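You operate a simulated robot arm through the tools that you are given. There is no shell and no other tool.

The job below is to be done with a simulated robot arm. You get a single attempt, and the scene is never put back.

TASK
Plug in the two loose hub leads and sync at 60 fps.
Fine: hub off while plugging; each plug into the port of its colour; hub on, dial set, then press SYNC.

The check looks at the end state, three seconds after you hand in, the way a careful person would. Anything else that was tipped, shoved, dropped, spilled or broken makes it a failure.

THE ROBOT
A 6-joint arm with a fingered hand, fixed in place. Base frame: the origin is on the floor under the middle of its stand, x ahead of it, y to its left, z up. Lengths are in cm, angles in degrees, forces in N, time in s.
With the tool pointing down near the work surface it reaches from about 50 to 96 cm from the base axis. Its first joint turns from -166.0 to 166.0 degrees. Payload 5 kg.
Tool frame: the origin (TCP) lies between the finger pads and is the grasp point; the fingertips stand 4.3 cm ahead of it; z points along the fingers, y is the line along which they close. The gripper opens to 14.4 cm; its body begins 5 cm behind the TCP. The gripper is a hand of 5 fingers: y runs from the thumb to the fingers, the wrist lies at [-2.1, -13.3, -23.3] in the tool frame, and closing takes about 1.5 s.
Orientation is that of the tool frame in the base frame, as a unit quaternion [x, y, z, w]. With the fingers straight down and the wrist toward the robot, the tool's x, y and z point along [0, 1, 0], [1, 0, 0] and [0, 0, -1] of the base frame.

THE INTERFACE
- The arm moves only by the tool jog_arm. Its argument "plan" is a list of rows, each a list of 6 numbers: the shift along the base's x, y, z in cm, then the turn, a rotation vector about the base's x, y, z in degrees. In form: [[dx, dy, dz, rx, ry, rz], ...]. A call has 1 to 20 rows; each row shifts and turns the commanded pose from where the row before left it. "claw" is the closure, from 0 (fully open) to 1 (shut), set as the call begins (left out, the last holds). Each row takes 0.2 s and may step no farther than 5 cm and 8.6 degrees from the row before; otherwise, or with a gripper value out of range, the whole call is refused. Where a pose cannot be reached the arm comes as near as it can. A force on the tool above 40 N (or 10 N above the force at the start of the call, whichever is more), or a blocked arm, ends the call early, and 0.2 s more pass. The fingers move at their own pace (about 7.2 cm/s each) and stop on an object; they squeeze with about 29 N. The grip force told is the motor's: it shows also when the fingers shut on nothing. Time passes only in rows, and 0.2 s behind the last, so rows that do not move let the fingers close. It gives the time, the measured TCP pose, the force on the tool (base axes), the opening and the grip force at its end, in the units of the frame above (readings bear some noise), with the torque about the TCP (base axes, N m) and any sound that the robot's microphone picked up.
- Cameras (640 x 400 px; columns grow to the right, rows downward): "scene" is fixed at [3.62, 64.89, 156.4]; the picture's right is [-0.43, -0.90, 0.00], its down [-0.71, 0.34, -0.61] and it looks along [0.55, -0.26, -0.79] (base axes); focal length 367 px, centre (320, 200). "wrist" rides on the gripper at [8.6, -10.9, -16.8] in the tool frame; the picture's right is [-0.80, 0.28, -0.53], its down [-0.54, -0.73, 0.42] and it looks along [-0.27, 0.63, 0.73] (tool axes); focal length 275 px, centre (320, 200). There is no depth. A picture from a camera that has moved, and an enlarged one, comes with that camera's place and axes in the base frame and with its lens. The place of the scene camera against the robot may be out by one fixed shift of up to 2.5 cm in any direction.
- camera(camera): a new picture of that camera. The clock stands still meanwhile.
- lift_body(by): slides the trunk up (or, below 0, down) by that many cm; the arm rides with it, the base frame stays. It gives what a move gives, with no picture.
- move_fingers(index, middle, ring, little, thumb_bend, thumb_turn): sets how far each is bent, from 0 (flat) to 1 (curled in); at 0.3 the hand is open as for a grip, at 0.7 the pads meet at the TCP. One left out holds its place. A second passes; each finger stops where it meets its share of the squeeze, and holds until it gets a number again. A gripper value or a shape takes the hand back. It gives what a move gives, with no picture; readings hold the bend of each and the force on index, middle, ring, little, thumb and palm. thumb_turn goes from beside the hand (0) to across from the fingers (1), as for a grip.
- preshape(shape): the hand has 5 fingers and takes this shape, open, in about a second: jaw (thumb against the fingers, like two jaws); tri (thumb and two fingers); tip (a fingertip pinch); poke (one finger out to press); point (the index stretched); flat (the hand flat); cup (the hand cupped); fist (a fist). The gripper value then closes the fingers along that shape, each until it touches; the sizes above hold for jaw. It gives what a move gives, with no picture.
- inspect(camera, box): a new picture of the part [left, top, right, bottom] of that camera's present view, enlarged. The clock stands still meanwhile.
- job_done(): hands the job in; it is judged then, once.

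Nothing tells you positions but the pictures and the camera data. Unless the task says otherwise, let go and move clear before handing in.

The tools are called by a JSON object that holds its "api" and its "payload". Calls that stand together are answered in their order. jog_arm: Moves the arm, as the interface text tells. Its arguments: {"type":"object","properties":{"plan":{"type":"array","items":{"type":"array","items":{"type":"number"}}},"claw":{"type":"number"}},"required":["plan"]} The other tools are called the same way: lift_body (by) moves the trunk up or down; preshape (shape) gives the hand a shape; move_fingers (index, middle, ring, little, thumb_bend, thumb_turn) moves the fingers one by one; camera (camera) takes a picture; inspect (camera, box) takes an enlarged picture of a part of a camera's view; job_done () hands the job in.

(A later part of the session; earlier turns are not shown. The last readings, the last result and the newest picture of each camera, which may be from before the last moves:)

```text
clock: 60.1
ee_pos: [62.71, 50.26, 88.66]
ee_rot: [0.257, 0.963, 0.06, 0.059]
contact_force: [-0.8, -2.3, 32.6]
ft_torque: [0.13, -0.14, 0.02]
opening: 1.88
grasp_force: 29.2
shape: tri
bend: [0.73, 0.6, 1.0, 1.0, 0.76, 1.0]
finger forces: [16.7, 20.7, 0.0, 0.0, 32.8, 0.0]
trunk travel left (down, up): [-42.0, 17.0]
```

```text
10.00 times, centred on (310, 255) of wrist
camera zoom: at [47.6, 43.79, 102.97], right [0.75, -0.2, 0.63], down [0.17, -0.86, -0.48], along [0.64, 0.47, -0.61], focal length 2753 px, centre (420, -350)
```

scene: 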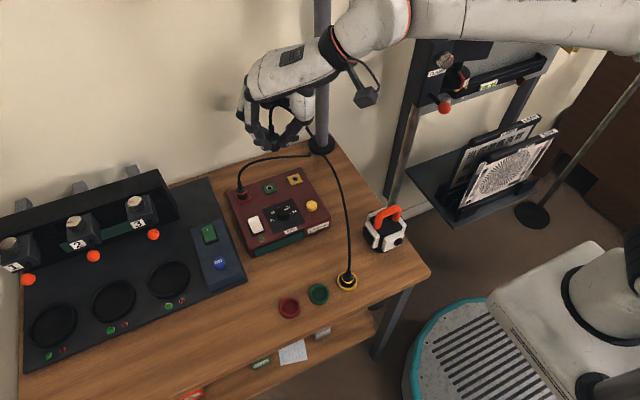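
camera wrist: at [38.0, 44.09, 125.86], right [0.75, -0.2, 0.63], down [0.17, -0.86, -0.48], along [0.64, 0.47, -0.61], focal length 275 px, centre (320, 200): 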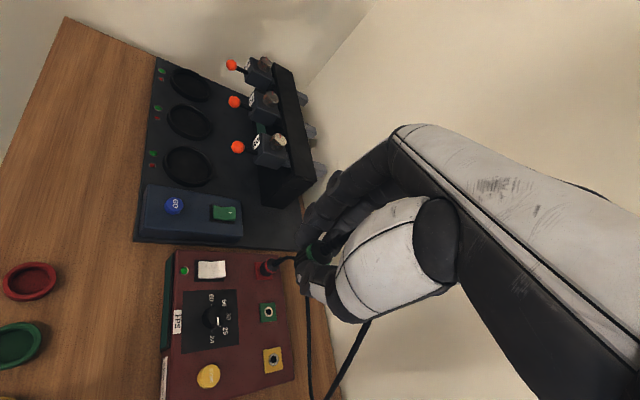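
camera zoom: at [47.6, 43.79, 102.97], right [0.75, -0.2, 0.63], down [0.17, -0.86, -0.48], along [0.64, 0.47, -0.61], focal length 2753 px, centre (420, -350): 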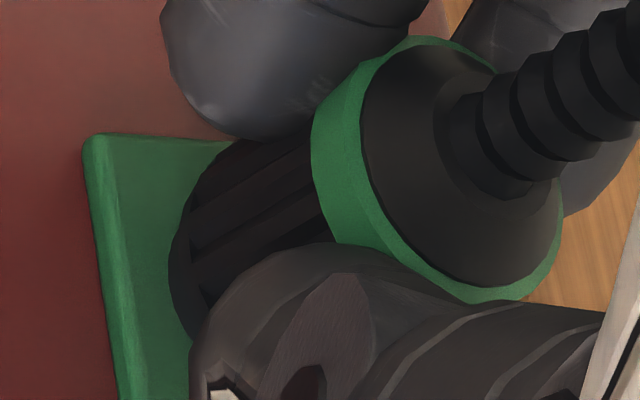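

It now sits deeper, comparable to the red one. I'll relieve the downward force and open the fingers just slightly to see if the plug holds itself.

{"api": "jog_arm", "payload": {"plan": [[0, 0, 0.25, 0, 0, 0], [0, 0, 0, 0, 0, 0]]}}

{"api": "jog_arm", "payload": {"plan": [[0, 0, 0, 0, 0, 0], [0, 0, 0, 0, 0, 0], [0, 0, 0, 0, 0, 0], [0, 0, 0, 0, 0, 0]], "claw": 0.82}}

{"api": "inspect", "payload": {"camera": "scene", "box": [264, 172, 288, 196]}}

{"api": "inspect", "payload": {"camera": "wrist", "box": [280, 225, 340, 285]}}

```text
clock: 60.8
ee_pos: [62.73, 50.23, 88.68]
ee_rot: [0.257, 0.963, 0.06, 0.057]
contact_force: [0.8, -2.0, 26.5]
ft_torque: [0.17, -0.22, 0.0]
opening: 1.9
grasp_force: 29.6
shape: tri
bend: [0.73, 0.6, 1.0, 1.0, 0.76, 1.0]
finger forces: [16.5, 21.2, 0.0, 0.0, 30.5, 0.0]
trunk travel left (down, up): [-42.0, 17.0]
```

```text
clock: 61.8
ee_pos: [62.82, 50.33, 88.29]
ee_rot: [0.256, 0.963, 0.057, 0.055]
contact_force: [-0.5, 0.0, 0.8]
ft_torque: [-0.04, -0.04, 0.01]
opening: 2.6
grasp_force: 0.1
shape: tri
bend: [0.73, 0.6, 0.99, 0.99, 0.74, 1.0]
finger forces: [0.0, 0.1, 0.1, 0.1, 0.1, 0.0]
trunk travel left (down, up): [-42.0, 17.0]
```

```text
16.00 times, centred on (276, 184) of scene
camera zoom: at [3.62, 64.89, 156.4], right [-0.43, -0.9, 0.0], down [-0.71, 0.34, -0.61], along [0.55, -0.26, -0.79], focal length 5873 px, centre (1024, 456)
```

zoom: 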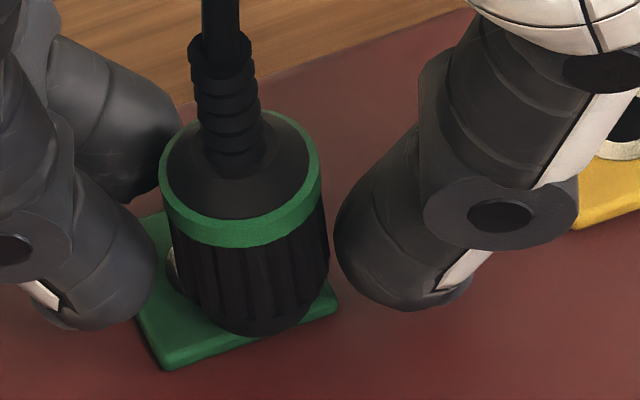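

```text
6.67 times, centred on (310, 255) of wrist
camera zoom: at [47.68, 43.9, 102.75], right [0.75, -0.2, 0.63], down [0.17, -0.86, -0.48], along [0.64, 0.47, -0.61], focal length 1835 px, centre (387, -167)
```

zoom: 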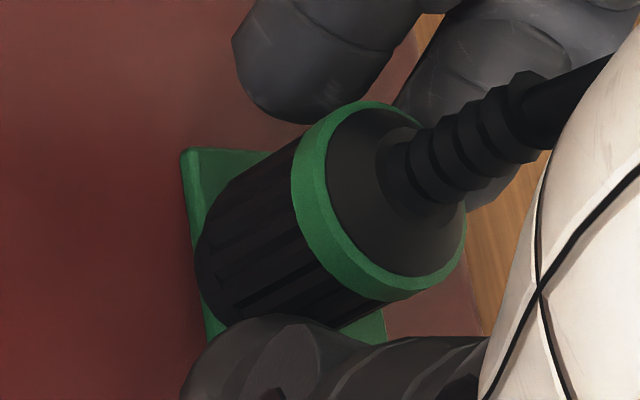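

The plug didn't stay in: on slight opening the fingers' nominal position pushed it about 0.7 cm toward the robot; it is standing upright on the plate edge inside my fingers. I'll regrasp it here and re-align.

{"api": "jog_arm", "payload": {"plan": [[0, 0, 0.2, 0, 0, 0], [0, 0, 0, 0, 0, 0], [0, 0, 0, 0, 0, 0], [0, 0, 0, 0, 0, 0], [0, 0, 0, 0, 0, 0], [0, 0, 0, 0, 0, 0], [0, 0, 0, 0, 0, 0]], "claw": 1.0}}

{"api": "inspect", "payload": {"camera": "scene", "box": [264, 172, 288, 196]}}

{"api": "inspect", "payload": {"camera": "wrist", "box": [280, 225, 340, 285]}}

```text
clock: 63.4
ee_pos: [62.92, 50.25, 88.6]
ee_rot: [0.256, 0.963, 0.058, 0.055]
contact_force: [-0.3, -0.3, 0.7]
ft_torque: [0.01, 0.0, -0.02]
opening: 1.35
grasp_force: 29.1
shape: tri
bend: [0.72, 0.66, 1.0, 1.0, 0.73, 1.0]
finger forces: [10.7, 11.7, 0.0, 0.0, 25.3, 0.0]
trunk travel left (down, up): [-42.0, 17.0]
```

```text
16.00 times, centred on (276, 184) of scene
camera zoom: at [3.62, 64.89, 156.4], right [-0.43, -0.9, 0.0], down [-0.71, 0.34, -0.61], along [0.55, -0.26, -0.79], focal length 5873 px, centre (1024, 456)
```

zoom: 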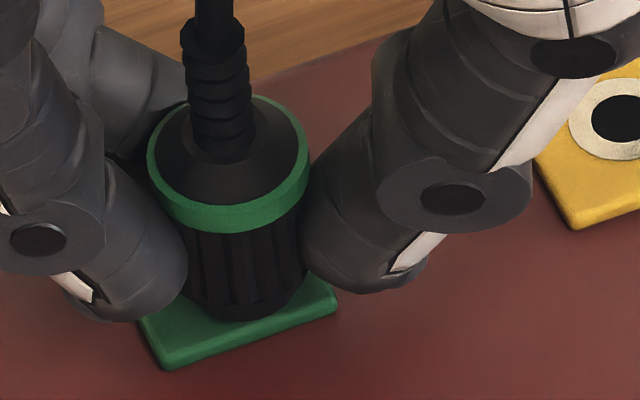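

```text
6.67 times, centred on (310, 255) of wrist
camera zoom: at [47.76, 43.91, 103.0], right [0.75, -0.2, 0.63], down [0.17, -0.86, -0.48], along [0.64, 0.47, -0.61], focal length 1835 px, centre (387, -167)
```

zoom: 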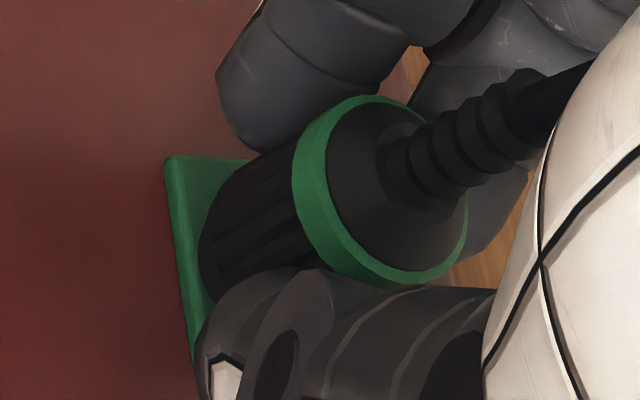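

Regrasped firmly and more centred. I'll raise 0.8 cm, shift toward the port centre, and check the barrel against the port ring.

{"api": "jog_arm", "payload": {"plan": [[0, 0, 0.4, 0, 0, 0], [0, 0, 0.4, 0, 0, 0], [0.3, 0.1, 0.2, 0, 0, 0], [0.4, 0.1, 0, 0, 0, 0], [0, 0, 0, 0, 0, 0]]}}

{"api": "inspect", "payload": {"camera": "scene", "box": [264, 172, 288, 196]}}

{"api": "inspect", "payload": {"camera": "wrist", "box": [270, 225, 340, 295]}}

```text
clock: 64.5
ee_pos: [63.54, 50.44, 89.51]
ee_rot: [0.257, 0.963, 0.058, 0.056]
contact_force: [-0.3, 0.2, -0.3]
ft_torque: [0.01, 0.0, -0.04]
opening: 1.33
grasp_force: 28.6
shape: tri
bend: [0.72, 0.66, 1.0, 1.0, 0.73, 1.0]
finger forces: [10.9, 11.6, 0.1, 0.0, 25.4, 0.0]
trunk travel left (down, up): [-42.0, 17.0]
```

```text
16.00 times, centred on (276, 184) of scene
camera zoom: at [3.62, 64.89, 156.4], right [-0.43, -0.9, 0.0], down [-0.71, 0.34, -0.61], along [0.55, -0.26, -0.79], focal length 5873 px, centre (1024, 456)
```

zoom: 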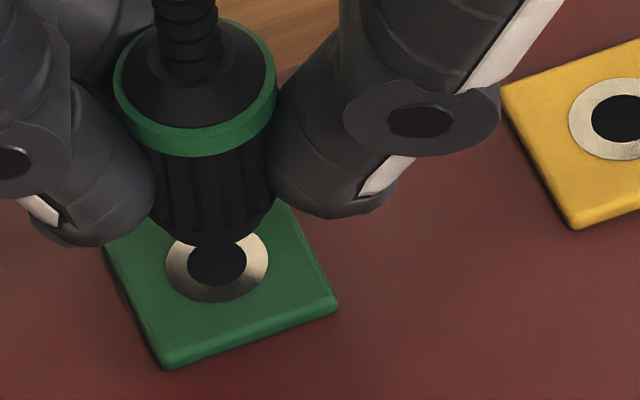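

```text
5.71 times, centred on (305, 260) of wrist
camera zoom: at [48.51, 44.04, 104.07], right [0.75, -0.2, 0.63], down [0.17, -0.86, -0.48], along [0.64, 0.47, -0.61], focal length 1573 px, centre (406, -143)
```

zoom: 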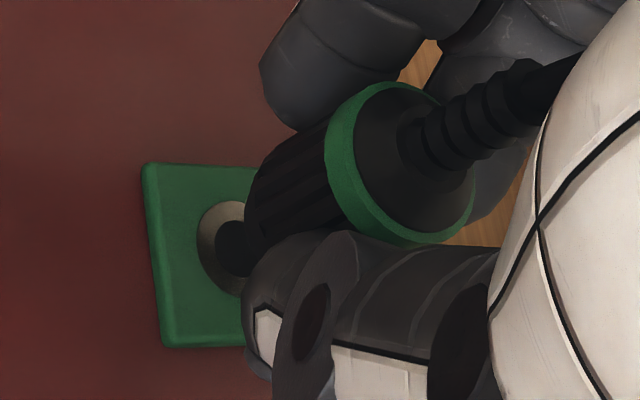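

{"api": "inspect", "payload": {"camera": "wrist", "box": [285, 250, 315, 280]}}

{"api": "inspect", "payload": {"camera": "scene", "box": [268, 182, 282, 192]}}

```text
13.33 times, centred on (300, 265) of wrist
camera zoom: at [48.51, 44.04, 104.07], right [0.75, -0.2, 0.63], down [0.17, -0.86, -0.48], along [0.64, 0.47, -0.61], focal length 3670 px, centre (587, -667)
```

zoom: 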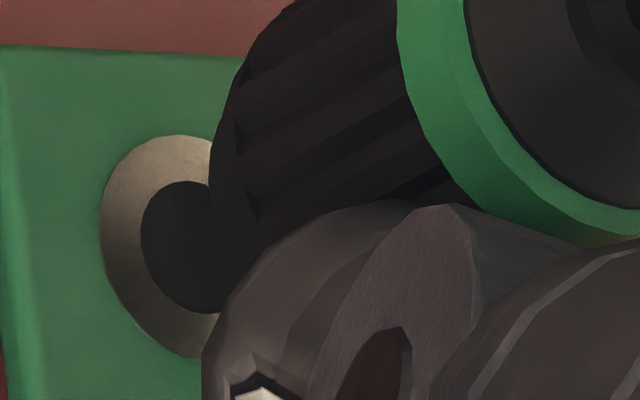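

```text
16.00 times, centred on (275, 187) of scene
camera zoom: at [3.62, 64.89, 156.4], right [-0.43, -0.9, 0.0], down [-0.71, 0.34, -0.61], along [0.55, -0.26, -0.79], focal length 5873 px, centre (1040, 408)
```

zoom: 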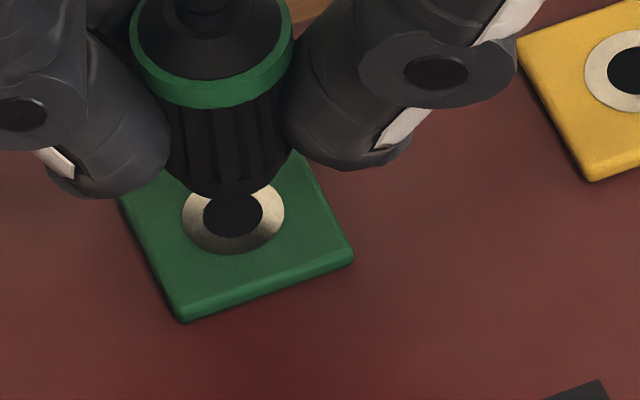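

{"api": "inspect", "payload": {"camera": "scene", "box": [242, 190, 260, 204]}}

{"api": "inspect", "payload": {"camera": "wrist", "box": [275, 170, 315, 210]}}

{"api": "inspect", "payload": {"camera": "scene", "box": [335, 268, 359, 292]}}

```text
16.00 times, centred on (251, 197) of scene
camera zoom: at [3.62, 64.89, 156.4], right [-0.43, -0.9, 0.0], down [-0.71, 0.34, -0.61], along [0.55, -0.26, -0.79], focal length 5873 px, centre (1424, 248)
```

zoom: 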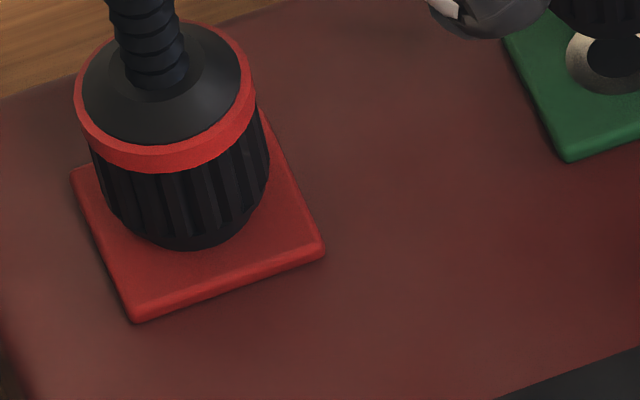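

```text
10.00 times, centred on (295, 190) of wrist
camera zoom: at [48.51, 44.04, 104.07], right [0.75, -0.2, 0.63], down [0.17, -0.86, -0.48], along [0.64, 0.47, -0.61], focal length 2753 px, centre (570, 300)
```

zoom: 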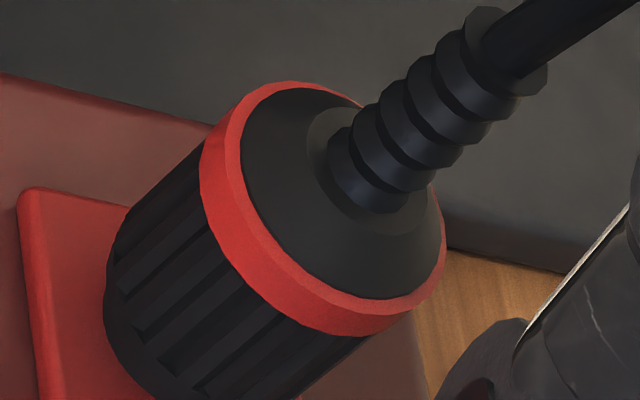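

```text
16.00 times, centred on (347, 280) of scene
camera zoom: at [3.62, 64.89, 156.4], right [-0.43, -0.9, 0.0], down [-0.71, 0.34, -0.61], along [0.55, -0.26, -0.79], focal length 5873 px, centre (-112, -1080)
```

zoom: 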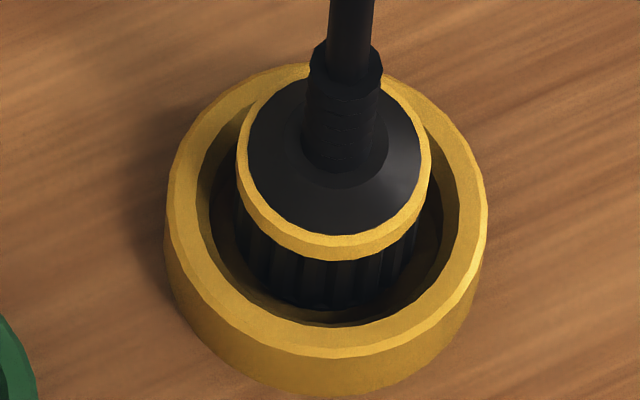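

Height comparison with the red plug shows the plug simply seats flush on the port plate. It's now aligned within ~1 mm by both cameras, so I'll lower it gently to contact.

{"api": "jog_arm", "payload": {"plan": [[0, 0, -0.4, 0, 0, 0], [0, 0, -0.3, 0, 0, 0], [0, 0, -0.2, 0, 0, 0], [0, 0, -0.1, 0, 0, 0], [0, 0, 0, 0, 0, 0]]}}

{"api": "inspect", "payload": {"camera": "scene", "box": [264, 172, 288, 196]}}

{"api": "inspect", "payload": {"camera": "wrist", "box": [275, 225, 335, 285]}}

```text
clock: 65.8
ee_pos: [63.56, 50.44, 88.49]
ee_rot: [0.257, 0.963, 0.058, 0.056]
contact_force: [-1.2, 0.4, -0.5]
ft_torque: [0.0, 0.0, 0.01]
opening: 1.34
grasp_force: 28.8
shape: tri
bend: [0.72, 0.66, 1.0, 1.0, 0.73, 1.0]
finger forces: [10.8, 11.7, 0.1, 0.0, 25.3, 0.0]
trunk travel left (down, up): [-42.0, 17.0]
```

```text
16.00 times, centred on (276, 184) of scene
camera zoom: at [3.62, 64.89, 156.4], right [-0.43, -0.9, 0.0], down [-0.71, 0.34, -0.61], along [0.55, -0.26, -0.79], focal length 5873 px, centre (1024, 456)
```

zoom: 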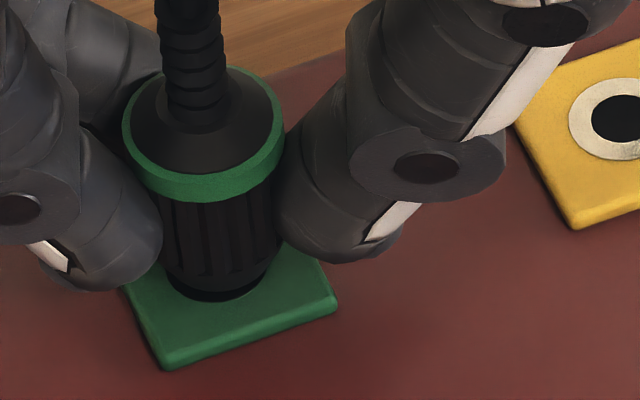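

```text
6.67 times, centred on (305, 255) of wrist
camera zoom: at [48.46, 44.05, 103.04], right [0.75, -0.2, 0.63], down [0.17, -0.86, -0.48], along [0.64, 0.47, -0.61], focal length 1835 px, centre (420, -167)
```

zoom: 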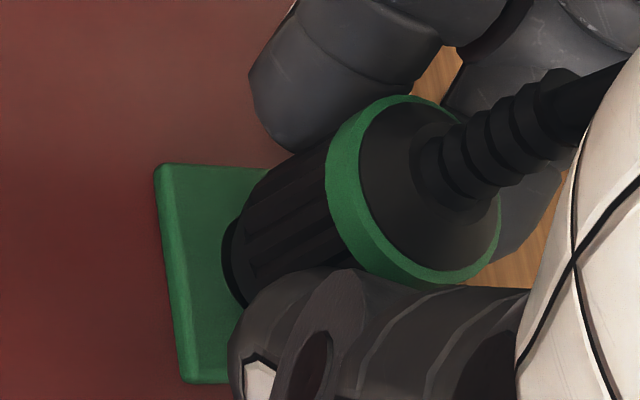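

{"api": "jog_arm", "payload": {"plan": [[0, 0, -0.15, 0, 0, 0], [0, 0, -0.1, 0, 0, 0], [0, 0, -0.1, 0, 0, 0], [0, 0, 0, 0, 0, 0]]}}

{"api": "inspect", "payload": {"camera": "scene", "box": [264, 172, 288, 196]}}

```text
clock: 66.8
ee_pos: [63.62, 50.47, 88.28]
ee_rot: [0.256, 0.963, 0.058, 0.058]
contact_force: [0.1, -0.2, 0.8]
ft_torque: [-0.04, 0.0, 0.01]
opening: 1.3
grasp_force: 28.6
shape: tri
bend: [0.72, 0.66, 1.0, 1.0, 0.73, 1.0]
finger forces: [10.9, 11.8, 0.1, 0.0, 25.6, 0.0]
trunk travel left (down, up): [-42.0, 17.0]
```

```text
16.00 times, centred on (276, 184) of scene
camera zoom: at [3.62, 64.89, 156.4], right [-0.43, -0.9, 0.0], down [-0.71, 0.34, -0.61], along [0.55, -0.26, -0.79], focal length 5873 px, centre (1024, 456)
```

zoom: 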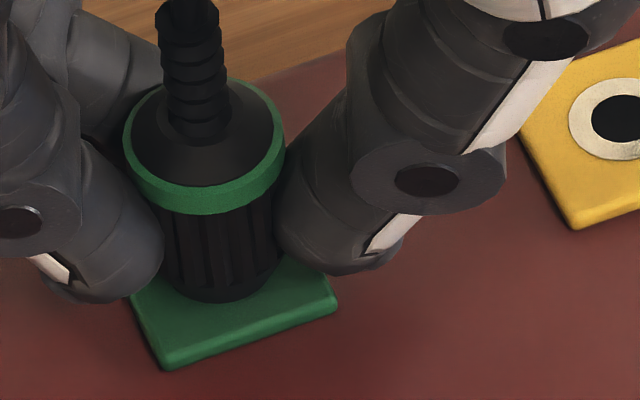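

{"api": "jog_arm", "payload": {"plan": [[0, 0, -0.1, 0, 0, 0], [0, 0, -0.1, 0, 0, 0], [0, 0, -0.1, 0, 0, 0], [0, 0, 0, 0, 0, 0]]}}

{"api": "inspect", "payload": {"camera": "scene", "box": [264, 172, 288, 196]}}

{"api": "inspect", "payload": {"camera": "wrist", "box": [275, 225, 335, 285]}}

```text
clock: 67.8
ee_pos: [63.48, 50.48, 88.21]
ee_rot: [0.257, 0.963, 0.059, 0.057]
contact_force: [0.5, 1.2, 13.5]
ft_torque: [0.0, -0.06, 0.04]
opening: 1.41
grasp_force: 29.4
shape: tri
bend: [0.72, 0.66, 1.0, 1.0, 0.74, 1.0]
finger forces: [12.9, 15.1, 0.0, 0.0, 29.4, 0.1]
trunk travel left (down, up): [-42.0, 17.0]
```

```text
16.00 times, centred on (276, 184) of scene
camera zoom: at [3.62, 64.89, 156.4], right [-0.43, -0.9, 0.0], down [-0.71, 0.34, -0.61], along [0.55, -0.26, -0.79], focal length 5873 px, centre (1024, 456)
```

zoom: 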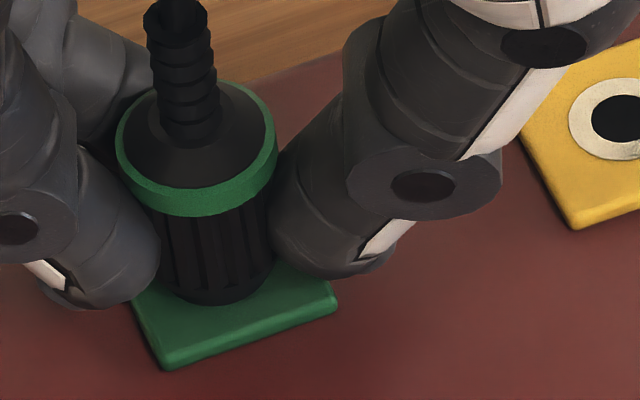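

```text
6.67 times, centred on (305, 255) of wrist
camera zoom: at [48.39, 44.1, 102.59], right [0.75, -0.2, 0.63], down [0.17, -0.86, -0.48], along [0.64, 0.47, -0.61], focal length 1835 px, centre (420, -167)
```

zoom: 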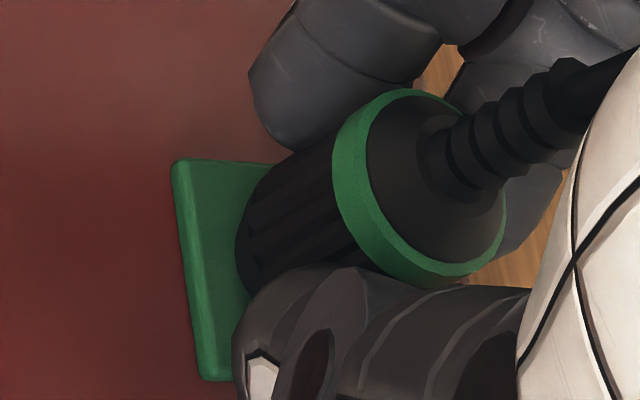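

Contact and alignment match the red plug's seat. I'll relieve most of the force, then open wide in one motion so the fingers retreat without pushing the plug.

{"api": "jog_arm", "payload": {"plan": [[0, 0, 0.2, 0, 0, 0], [0, 0, 0, 0, 0, 0]]}}

{"api": "jog_arm", "payload": {"plan": [[0, 0, 0, 0, 0, 0], [0, 0, 0, 0, 0, 0], [0, 0, 0, 0, 0, 0], [0, 0, 0, 0, 0, 0]], "claw": 0.6}}

{"api": "inspect", "payload": {"camera": "scene", "box": [264, 172, 288, 196]}}

{"api": "inspect", "payload": {"camera": "wrist", "box": [275, 225, 335, 285]}}

```text
clock: 68.3
ee_pos: [63.65, 50.5, 88.31]
ee_rot: [0.256, 0.963, 0.059, 0.056]
contact_force: [1.7, 0.9, 10.7]
ft_torque: [0.07, -0.08, 0.02]
opening: 1.38
grasp_force: 29.0
shape: tri
bend: [0.72, 0.66, 1.0, 1.0, 0.74, 1.0]
finger forces: [13.1, 15.5, 0.0, 0.0, 28.5, 0.0]
trunk travel left (down, up): [-42.0, 17.0]
```

```text
clock: 69.3
ee_pos: [63.44, 50.42, 88.16]
ee_rot: [0.256, 0.963, 0.059, 0.055]
contact_force: [0.1, 0.0, -0.2]
ft_torque: [0.01, 0.01, -0.03]
opening: 5.75
grasp_force: 0.2
shape: tri
bend: [0.74, 0.49, 0.99, 0.99, 0.73, 1.0]
finger forces: [0.0, 0.0, 0.0, 0.0, 0.1, 0.1]
trunk travel left (down, up): [-42.0, 17.0]
```

```text
16.00 times, centred on (276, 184) of scene
camera zoom: at [3.62, 64.89, 156.4], right [-0.43, -0.9, 0.0], down [-0.71, 0.34, -0.61], along [0.55, -0.26, -0.79], focal length 5873 px, centre (1024, 456)
```

zoom: 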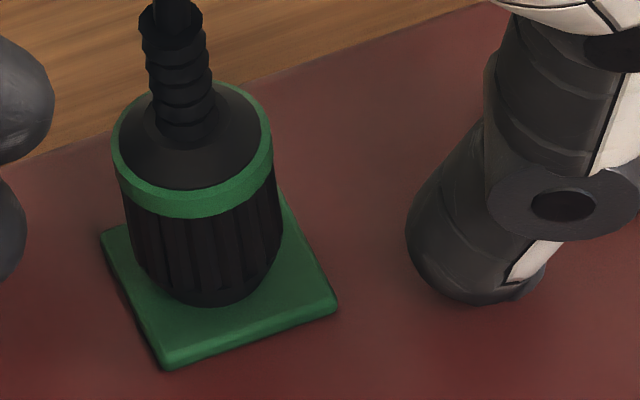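

```text
6.67 times, centred on (305, 255) of wrist
camera zoom: at [48.41, 44.1, 102.53], right [0.75, -0.2, 0.63], down [0.17, -0.86, -0.48], along [0.64, 0.47, -0.61], focal length 1835 px, centre (420, -167)
```

zoom: 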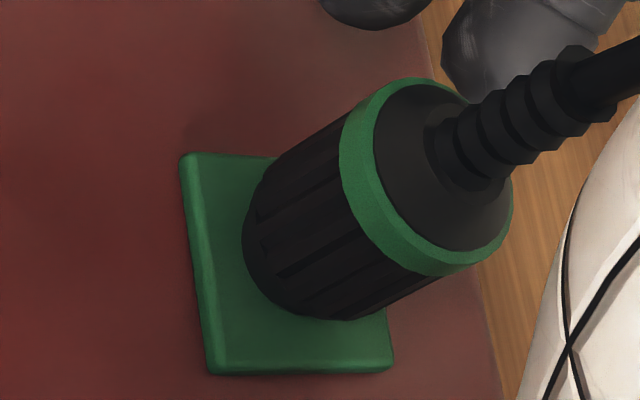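

The green plug now stands upright and centred in its port, just like the red one. Retreat along the tool axis slowly and check it stays.

{"api": "jog_arm", "payload": {"plan": [[-0.14, -0.08, 1, 0, 0, 0], [-0.28, -0.16, 2, 0, 0, 0], [-0.28, -0.16, 2, 0, 0, 0], [-0.42, -0.24, 3, 0, 0, 0], [0, 0, 0, 0, 0, 0]]}}

{"api": "inspect", "payload": {"camera": "scene", "box": [220, 120, 330, 220]}}

{"api": "inspect", "payload": {"camera": "scene", "box": [264, 172, 288, 196]}}

```text
clock: 70.5
ee_pos: [62.42, 49.9, 96.22]
ee_rot: [0.257, 0.963, 0.058, 0.057]
contact_force: [0.5, 0.6, -0.3]
ft_torque: [0.01, -0.06, 0.0]
opening: 5.72
grasp_force: 0.1
shape: tri
bend: [0.74, 0.49, 0.99, 0.99, 0.73, 1.0]
finger forces: [0.1, 0.1, 0.0, 0.0, 0.1, 0.0]
trunk travel left (down, up): [-42.0, 17.0]
```

```text
4.00 times, centred on (275, 170) of scene
camera zoom: at [3.62, 64.89, 156.4], right [-0.43, -0.9, 0.0], down [-0.71, 0.34, -0.61], along [0.55, -0.26, -0.79], focal length 1468 px, centre (500, 320)
```

zoom: 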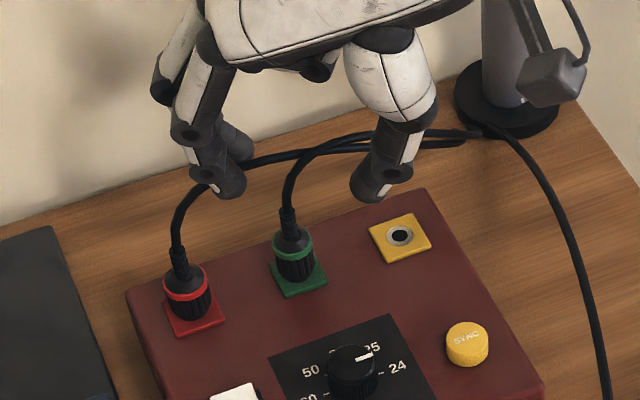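

```text
16.00 times, centred on (276, 184) of scene
camera zoom: at [3.62, 64.89, 156.4], right [-0.43, -0.9, 0.0], down [-0.71, 0.34, -0.61], along [0.55, -0.26, -0.79], focal length 5873 px, centre (1024, 456)
```

zoom: 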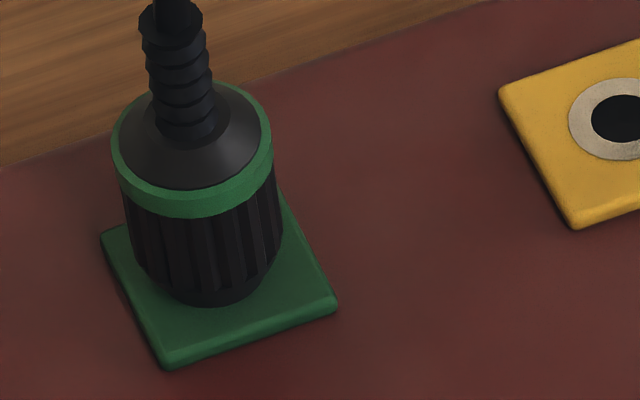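

Green is in place and stable. Next the yellow plug: I'll keep this tilted grip orientation (which keeps plugs upright), lift, and move above the yellow holder.

{"api": "jog_arm", "payload": {"plan": [[0, 0, 4, 0, 0, 0], [0, 0, 3, 0, 0, 0], [-4, -0.87, 0, 0, 0, 0], [-4, -0.87, 0, 0, 0, 0], [-4, -0.87, 0, 0, 0, 0], [-4, -0.87, 0, 0, 0, 0], [-4, -0.87, 0, 0, 0, 0], [-4, -0.87, 0, 0, 0, 0], [-4.2, -0.9, 0, 0, 0, 0], [0, 0, -4, 0, 0, 0], [0, 0, -4, 0, 0, 0], [0, 0, 0, 0, 0, 0]]}}

{"api": "camera", "payload": {"camera": "wrist"}}

{"api": "inspect", "payload": {"camera": "scene", "box": [260, 190, 420, 320]}}

{"api": "inspect", "payload": {"camera": "wrist", "box": [200, 200, 380, 400]}}

```text
clock: 73.2
ee_pos: [34.32, 43.7, 94.98]
ee_rot: [0.258, 0.963, 0.058, 0.056]
contact_force: [-0.6, 0.9, -0.4]
ft_torque: [-0.01, 0.01, 0.01]
opening: 5.76
grasp_force: 0.0
shape: tri
bend: [0.74, 0.49, 0.99, 0.99, 0.73, 1.0]
finger forces: [0.0, 0.0, 0.1, 0.0, 0.0, 0.0]
trunk travel left (down, up): [-42.0, 17.0]
```

```text
taken
camera wrist: at [19.2, 37.28, 109.45], right [0.75, -0.2, 0.63], down [0.17, -0.86, -0.48], along [0.64, 0.47, -0.61], focal length 275 px, centre (320, 200)
```

wrist: 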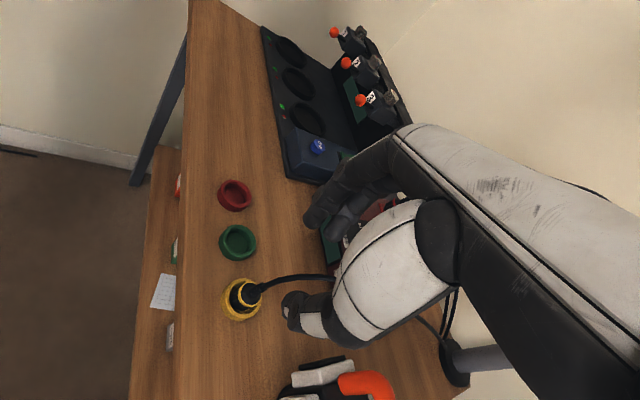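

```text
3.08 times, centred on (340, 255) of scene
camera zoom: at [3.62, 64.89, 156.4], right [-0.43, -0.9, 0.0], down [-0.71, 0.34, -0.61], along [0.55, -0.26, -0.79], focal length 1130 px, centre (258, 31)
```

zoom: 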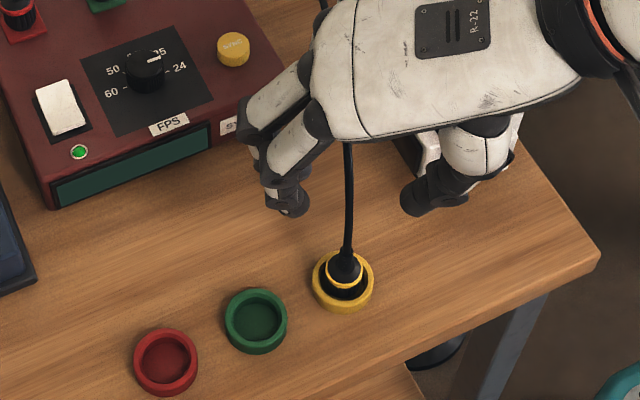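

```text
2.00 times, centred on (290, 300) of wrist
camera zoom: at [19.2, 37.28, 109.45], right [0.75, -0.2, 0.63], down [0.17, -0.86, -0.48], along [0.64, 0.47, -0.61], focal length 551 px, centre (380, 0)
```

zoom: 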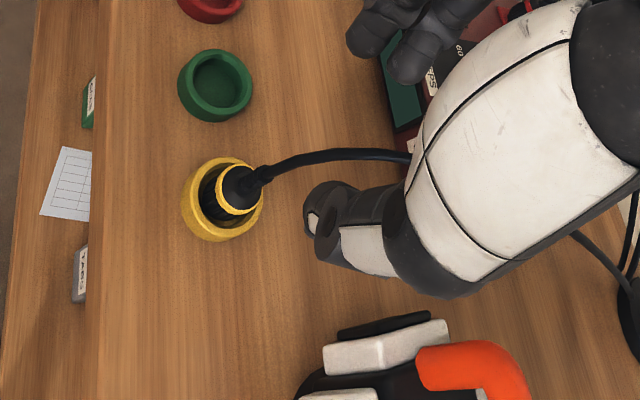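

Yellow plug axis ≈(34.55, 44.0), ring z≈81. I'll descend partway with fingers straddling it and check.

{"api": "jog_arm", "payload": {"plan": [[-0.15, 0, -3, 0, 0, 0], [0, 0, -3, 0, 0, 0], [0, 0, -2.5, 0, 0, 0], [0, 0, 0, 0, 0, 0]], "claw": 0.64}}

{"api": "inspect", "payload": {"camera": "scene", "box": [310, 230, 390, 300]}}

{"api": "inspect", "payload": {"camera": "wrist", "box": [240, 180, 360, 320]}}

```text
clock: 74.2
ee_pos: [33.94, 43.89, 86.51]
ee_rot: [0.257, 0.963, 0.058, 0.056]
contact_force: [0.4, 0.0, 0.7]
ft_torque: [-0.05, 0.02, 0.01]
opening: 5.25
grasp_force: 0.0
shape: tri
bend: [0.74, 0.51, 0.99, 0.99, 0.73, 1.0]
finger forces: [0.0, 0.0, 0.0, 0.0, 0.0, 0.1]
trunk travel left (down, up): [-42.0, 17.0]
```

```text
5.71 times, centred on (350, 265) of scene
camera zoom: at [3.62, 64.89, 156.4], right [-0.43, -0.9, 0.0], down [-0.71, 0.34, -0.61], along [0.55, -0.26, -0.79], focal length 2098 px, centre (149, -171)
```

zoom: 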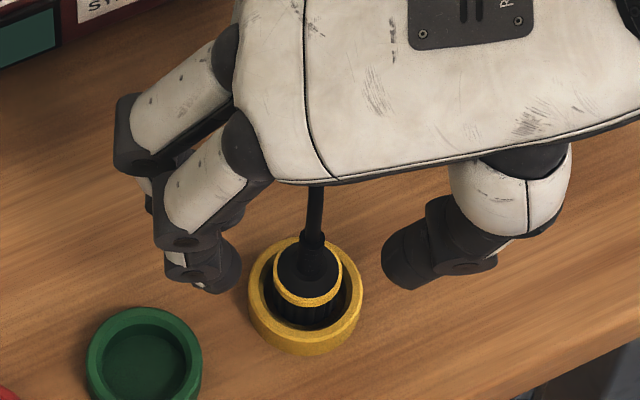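

```text
2.86 times, centred on (300, 250) of wrist
camera zoom: at [18.93, 37.48, 101.04], right [0.75, -0.2, 0.63], down [0.17, -0.86, -0.48], along [0.64, 0.47, -0.61], focal length 786 px, centre (377, 57)
```

zoom: 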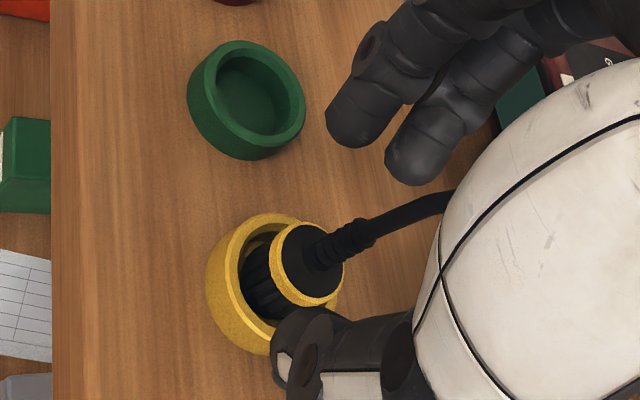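

{"api": "jog_arm", "payload": {"plan": [[0.3, -0.15, -1.4, 0, 0, 0], [0, 0, -1.4, 0, 0, 0], [0, 0, 0, 0, 0, 0]]}}

{"api": "inspect", "payload": {"camera": "scene", "box": [310, 230, 390, 300]}}

{"api": "inspect", "payload": {"camera": "wrist", "box": [240, 180, 360, 320]}}

```text
clock: 75.0
ee_pos: [34.3, 43.64, 83.86]
ee_rot: [0.257, 0.963, 0.058, 0.056]
contact_force: [0.7, 0.2, -0.8]
ft_torque: [-0.01, 0.02, -0.03]
opening: 5.23
grasp_force: 0.0
shape: tri
bend: [0.74, 0.51, 0.99, 0.99, 0.73, 1.0]
finger forces: [0.1, 0.0, 0.1, 0.1, 0.1, 0.0]
trunk travel left (down, up): [-42.0, 17.0]
```

```text
5.71 times, centred on (350, 265) of scene
camera zoom: at [3.62, 64.89, 156.4], right [-0.43, -0.9, 0.0], down [-0.71, 0.34, -0.61], along [0.55, -0.26, -0.79], focal length 2098 px, centre (149, -171)
```

zoom: 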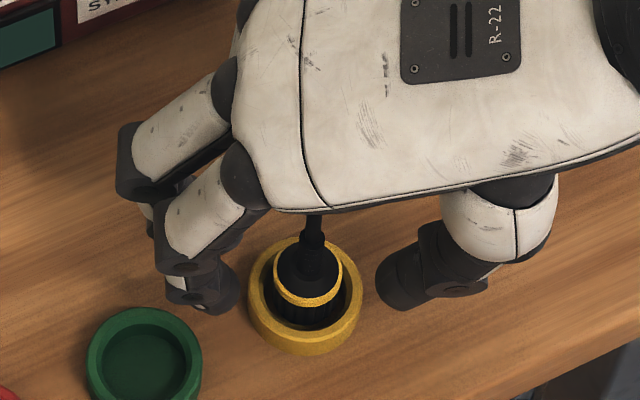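

```text
2.86 times, centred on (300, 250) of wrist
camera zoom: at [19.29, 37.26, 98.26], right [0.75, -0.2, 0.63], down [0.17, -0.86, -0.48], along [0.64, 0.47, -0.61], focal length 786 px, centre (377, 57)
```

zoom: 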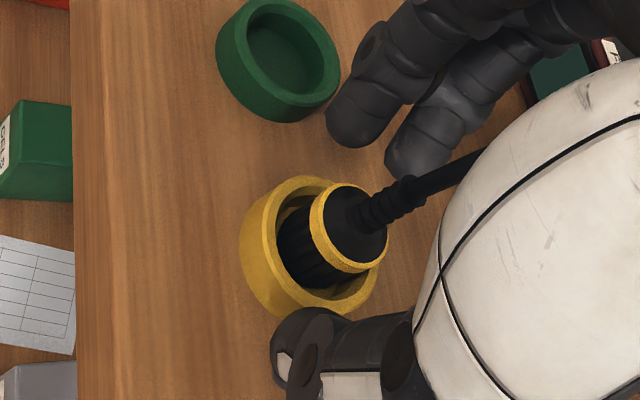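

Well aligned. Lower slightly and close.

{"api": "jog_arm", "payload": {"plan": [[0, 0, -0.15, 0, 0, 0], [0, 0, 0, 0, 0, 0]]}}

{"api": "jog_arm", "payload": {"plan": [[0, 0, 0, 0, 0, 0], [0, 0, 0, 0, 0, 0], [0, 0, 0, 0, 0, 0], [0, 0, 0, 0, 0, 0], [0, 0, 0, 0, 0, 0], [0, 0, 0, 0, 0, 0], [0, 0, 0, 0, 0, 0], [0, 0, 0, 0, 0, 0]], "claw": 1.0}}

{"api": "inspect", "payload": {"camera": "scene", "box": [310, 230, 390, 300]}}

{"api": "inspect", "payload": {"camera": "wrist", "box": [240, 180, 360, 320]}}

```text
clock: 75.5
ee_pos: [34.42, 43.51, 83.79]
ee_rot: [0.257, 0.963, 0.058, 0.056]
contact_force: [0.3, -0.1, 0.0]
ft_torque: [-0.02, 0.0, 0.0]
opening: 5.21
grasp_force: 0.0
shape: tri
bend: [0.74, 0.51, 0.99, 0.99, 0.73, 1.0]
finger forces: [0.0, 0.1, 0.1, 0.0, 0.0, 0.0]
trunk travel left (down, up): [-42.0, 17.0]
```

```text
clock: 77.3
ee_pos: [34.25, 43.51, 83.83]
ee_rot: [0.257, 0.963, 0.058, 0.056]
contact_force: [-0.3, -2.4, 2.7]
ft_torque: [-0.1, 0.06, 0.01]
opening: 1.82
grasp_force: 28.8
shape: tri
bend: [0.72, 0.71, 1.0, 1.0, 0.75, 1.0]
finger forces: [10.7, 11.8, 0.0, 0.0, 26.0, 0.1]
trunk travel left (down, up): [-42.0, 17.0]
```

```text
5.71 times, centred on (350, 265) of scene
camera zoom: at [3.62, 64.89, 156.4], right [-0.43, -0.9, 0.0], down [-0.71, 0.34, -0.61], along [0.55, -0.26, -0.79], focal length 2098 px, centre (149, -171)
```

zoom: 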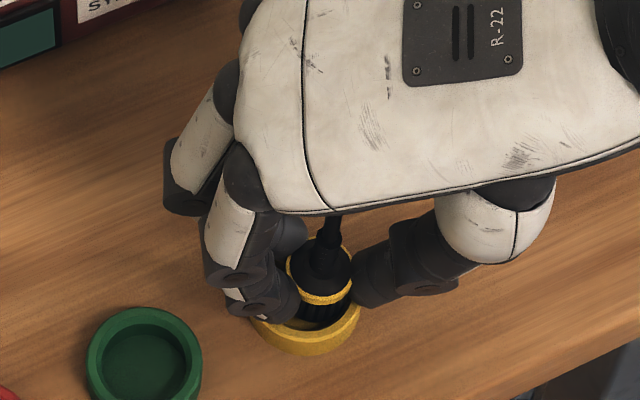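

```text
2.86 times, centred on (300, 250) of wrist
camera zoom: at [19.24, 37.19, 98.14], right [0.75, -0.2, 0.63], down [0.17, -0.86, -0.48], along [0.64, 0.47, -0.61], focal length 786 px, centre (377, 57)
```

zoom: 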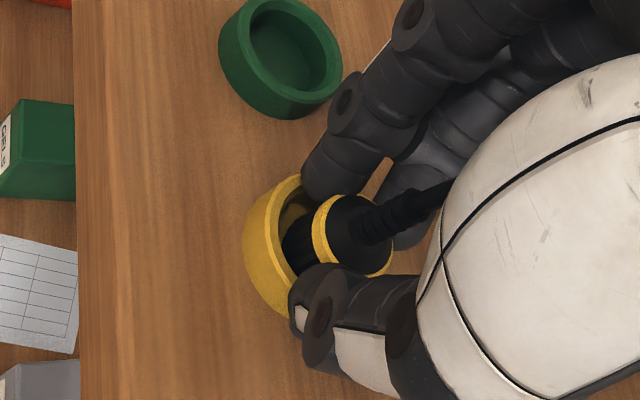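

Yellow plug gripped. Lifting.

{"api": "jog_arm", "payload": {"plan": [[0, 0, 0.5, 0, 0, 0], [0, 0, 0.8, 0, 0, 0], [0, 0, 1.2, 0, 0, 0], [0, 0, 1.5, 0, 0, 0], [0, 0, 2, 0, 0, 0], [0, 0, 0, 0, 0, 0]]}}

{"api": "inspect", "payload": {"camera": "scene", "box": [310, 210, 390, 290]}}

{"api": "inspect", "payload": {"camera": "wrist", "box": [240, 180, 360, 320]}}

```text
clock: 78.8
ee_pos: [34.34, 43.63, 89.76]
ee_rot: [0.257, 0.963, 0.058, 0.057]
contact_force: [0.1, -0.2, -0.7]
ft_torque: [0.03, 0.02, -0.01]
opening: 1.82
grasp_force: 28.8
shape: tri
bend: [0.72, 0.71, 1.0, 1.0, 0.75, 1.0]
finger forces: [11.0, 12.2, 0.1, 0.0, 24.7, 0.0]
trunk travel left (down, up): [-42.0, 17.0]
```

```text
5.00 times, centred on (350, 250) of scene
camera zoom: at [3.62, 64.89, 156.4], right [-0.43, -0.9, 0.0], down [-0.71, 0.34, -0.61], along [0.55, -0.26, -0.79], focal length 1835 px, centre (170, -50)
```

zoom: 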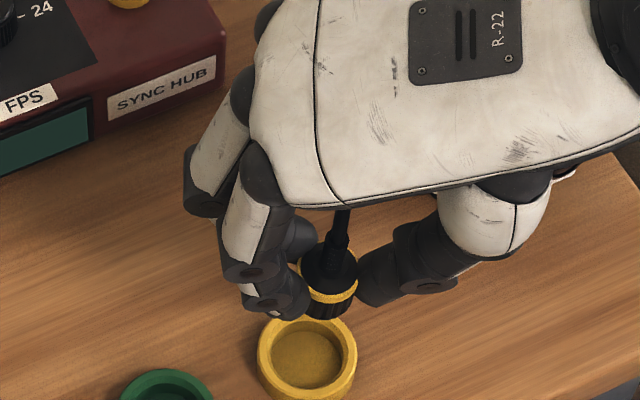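

```text
2.86 times, centred on (300, 250) of wrist
camera zoom: at [19.24, 37.23, 104.14], right [0.75, -0.2, 0.63], down [0.17, -0.86, -0.48], along [0.64, 0.46, -0.61], focal length 786 px, centre (377, 57)
```

zoom: 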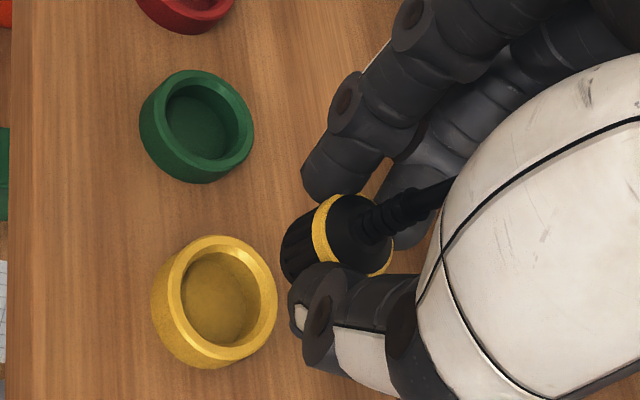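

Lifted cleanly and it looks upright. Carry it toward the yellow port at travel height.

{"api": "jog_arm", "payload": {"plan": [[0, 0, 3, 0, 0, 0], [0, 0, 3, 0, 0, 0], [0, 0, 3, 0, 0, 0], [1, 0, 3, 0, 0, 0], [4, 0, 0, 0, 0, 0], [4, 0, 0, 0, 0, 0], [4, 0, 0, 0, 0, 0], [4, 0, 0, 0, 0, 0], [4, 0, 0, 0, 0, 0], [0, 0, 0, 0, 0, 0]]}}

{"api": "inspect", "payload": {"camera": "scene", "box": [250, 100, 350, 200]}}

{"api": "inspect", "payload": {"camera": "wrist", "box": [285, 225, 345, 275]}}

```text
clock: 81.0
ee_pos: [55.2, 43.26, 101.7]
ee_rot: [0.256, 0.963, 0.059, 0.057]
contact_force: [0.7, -0.4, -0.4]
ft_torque: [0.01, 0.01, -0.03]
opening: 1.81
grasp_force: 28.8
shape: tri
bend: [0.72, 0.71, 1.0, 1.0, 0.75, 1.0]
finger forces: [11.4, 12.9, 0.1, 0.0, 24.4, 0.0]
trunk travel left (down, up): [-42.0, 17.0]
```

```text
4.00 times, centred on (300, 150) of scene
camera zoom: at [3.62, 64.89, 156.4], right [-0.43, -0.9, 0.0], down [-0.71, 0.34, -0.61], along [0.55, -0.26, -0.79], focal length 1468 px, centre (400, 400)
```

zoom: 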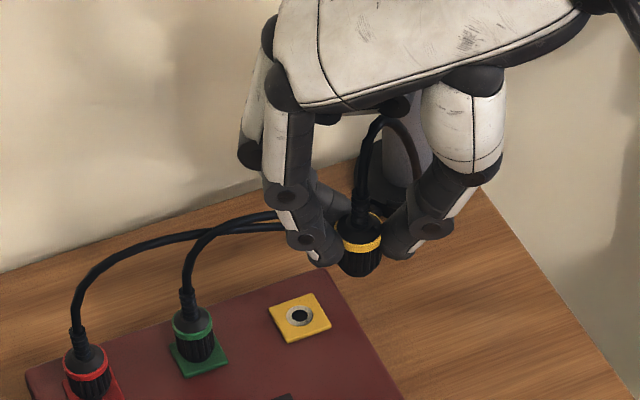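

```text
8.00 times, centred on (315, 250) of wrist
camera zoom: at [40.24, 36.85, 116.11], right [0.75, -0.2, 0.63], down [0.17, -0.86, -0.48], along [0.64, 0.47, -0.61], focal length 2202 px, centre (360, -200)
```

zoom: 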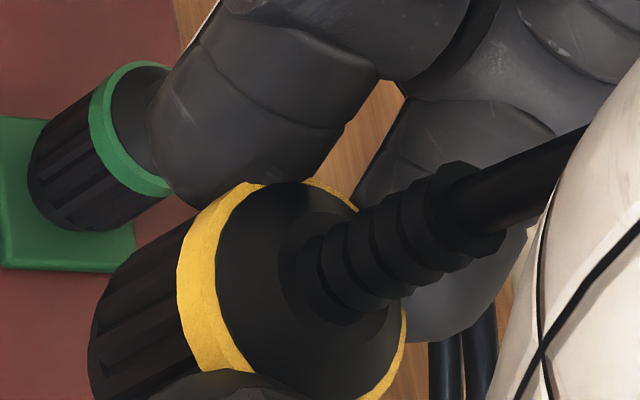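

{"api": "inspect", "payload": {"camera": "scene", "box": [275, 140, 310, 175]}}

{"api": "inspect", "payload": {"camera": "wrist", "box": [280, 230, 350, 300]}}

```text
11.43 times, centred on (292, 158) of scene
camera zoom: at [3.62, 64.89, 156.4], right [-0.43, -0.9, 0.0], down [-0.71, 0.34, -0.61], along [0.55, -0.26, -0.79], focal length 4195 px, centre (634, 686)
```

zoom: 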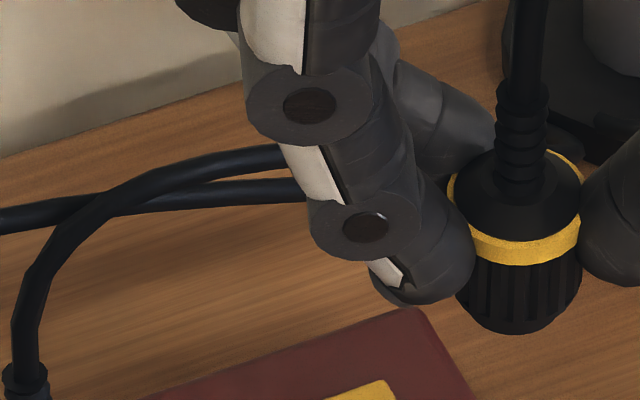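

```text
5.71 times, centred on (315, 265) of wrist
camera zoom: at [40.24, 36.85, 116.11], right [0.75, -0.2, 0.63], down [0.17, -0.86, -0.48], along [0.64, 0.47, -0.61], focal length 1573 px, centre (349, -171)
```

zoom: 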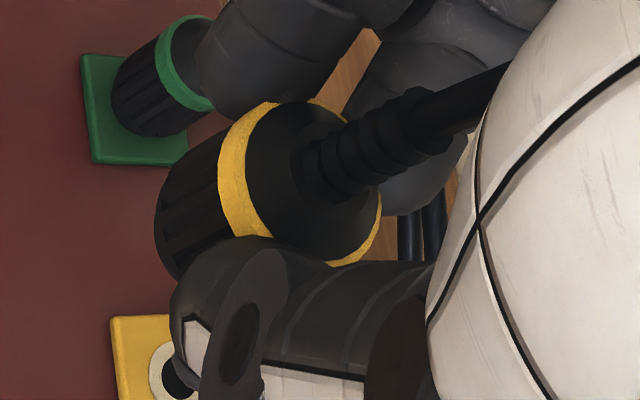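

The yellow plug is within ~3° of upright, axis about TCP + (0.15, 0). Move over the yellow port and descend to ~2 cm above.

{"api": "jog_arm", "payload": {"plan": [[4, 0.3, 0, 0, 0, 0], [4.5, 0.4, 0, 0, 0, 0], [0, 0, -4, 0, 0, 0], [0, 0, -3.5, 0, 0, 0], [0, 0, -3, 0, 0, 0], [0, 0, 0, 0, 0, 0]]}}

{"api": "inspect", "payload": {"camera": "scene", "box": [260, 150, 330, 200]}}

{"api": "inspect", "payload": {"camera": "scene", "box": [282, 162, 306, 186]}}

{"api": "inspect", "payload": {"camera": "wrist", "box": [260, 220, 340, 300]}}

```text
clock: 82.3
ee_pos: [64.01, 44.19, 91.21]
ee_rot: [0.257, 0.963, 0.058, 0.057]
contact_force: [0.1, 0.4, -0.5]
ft_torque: [0.03, 0.03, 0.0]
opening: 1.8
grasp_force: 28.6
shape: tri
bend: [0.72, 0.71, 1.0, 1.0, 0.75, 1.0]
finger forces: [11.6, 12.9, 0.0, 0.1, 24.6, 0.0]
trunk travel left (down, up): [-42.0, 17.0]
```

```text
8.00 times, centred on (295, 175) of scene
camera zoom: at [3.62, 64.89, 156.4], right [-0.43, -0.9, 0.0], down [-0.71, 0.34, -0.61], along [0.55, -0.26, -0.79], focal length 2937 px, centre (520, 400)
```

zoom: 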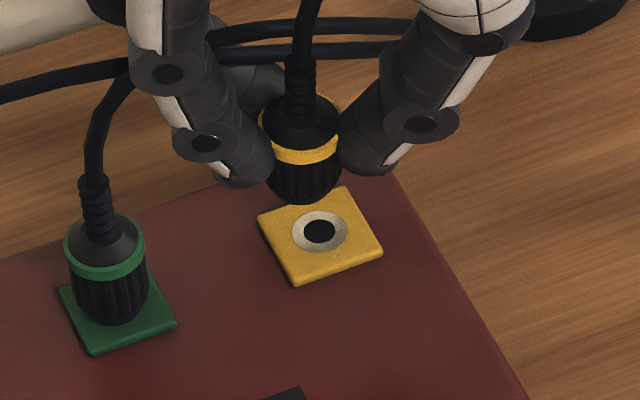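

```text
16.00 times, centred on (294, 174) of scene
camera zoom: at [3.62, 64.89, 156.4], right [-0.43, -0.9, 0.0], down [-0.71, 0.34, -0.61], along [0.55, -0.26, -0.79], focal length 5873 px, centre (736, 616)
```

zoom: 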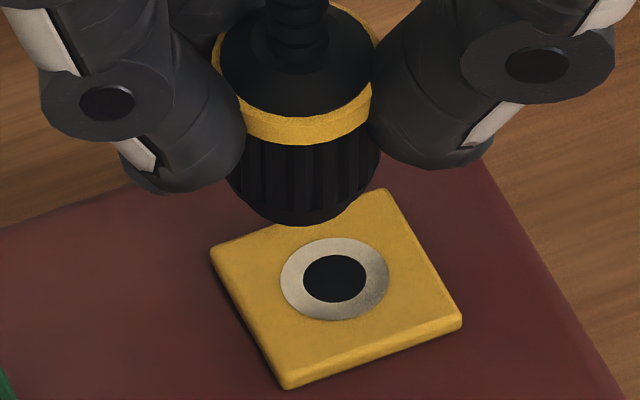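

```text
5.00 times, centred on (300, 260) of wrist
camera zoom: at [48.92, 37.84, 105.62], right [0.75, -0.2, 0.63], down [0.17, -0.86, -0.48], along [0.64, 0.47, -0.61], focal length 1376 px, centre (420, -100)
```

zoom: 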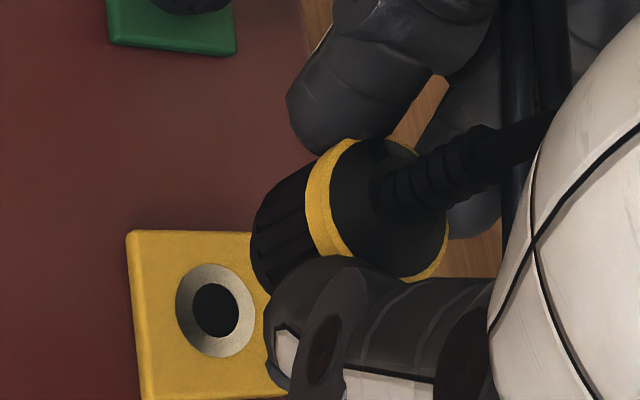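

Both cameras say shift (−0.12, −0.3). Apply it, descend 1.5 cm, and re-check.

{"api": "jog_arm", "payload": {"plan": [[-0.12, -0.3, 0, 0, 0, 0], [0, 0, -0.8, 0, 0, 0], [0, 0, -0.7, 0, 0, 0], [0, 0, 0, 0, 0, 0]]}}

{"api": "inspect", "payload": {"camera": "scene", "box": [282, 162, 306, 186]}}

{"api": "inspect", "payload": {"camera": "wrist", "box": [270, 220, 340, 290]}}

```text
clock: 83.3
ee_pos: [63.71, 44.02, 89.72]
ee_rot: [0.257, 0.963, 0.059, 0.055]
contact_force: [0.5, -0.9, -0.6]
ft_torque: [0.02, 0.01, 0.02]
opening: 1.81
grasp_force: 29.4
shape: tri
bend: [0.72, 0.71, 1.0, 1.0, 0.75, 1.0]
finger forces: [11.7, 12.9, 0.0, 0.0, 24.5, 0.0]
trunk travel left (down, up): [-42.0, 17.0]
```

```text
16.00 times, centred on (294, 174) of scene
camera zoom: at [3.62, 64.89, 156.4], right [-0.43, -0.9, 0.0], down [-0.71, 0.34, -0.61], along [0.55, -0.26, -0.79], focal length 5873 px, centre (736, 616)
```

zoom: 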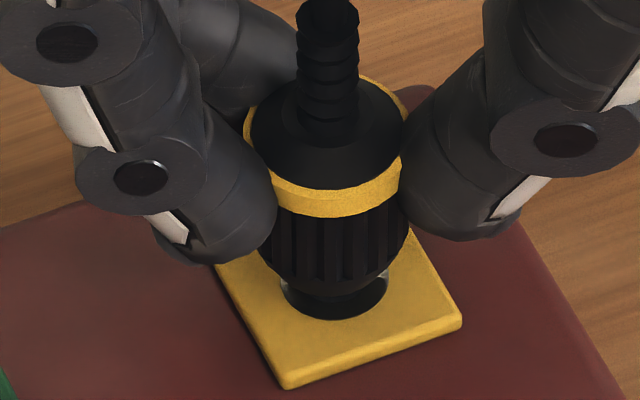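

```text
5.71 times, centred on (305, 255) of wrist
camera zoom: at [48.61, 37.55, 104.11], right [0.75, -0.2, 0.63], down [0.17, -0.86, -0.48], along [0.64, 0.47, -0.61], focal length 1573 px, centre (406, -114)
```

zoom: 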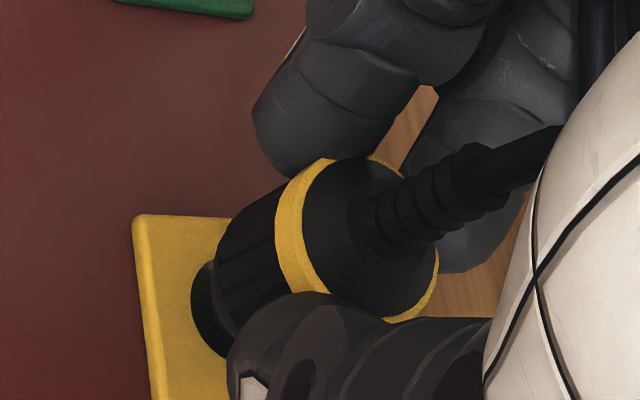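

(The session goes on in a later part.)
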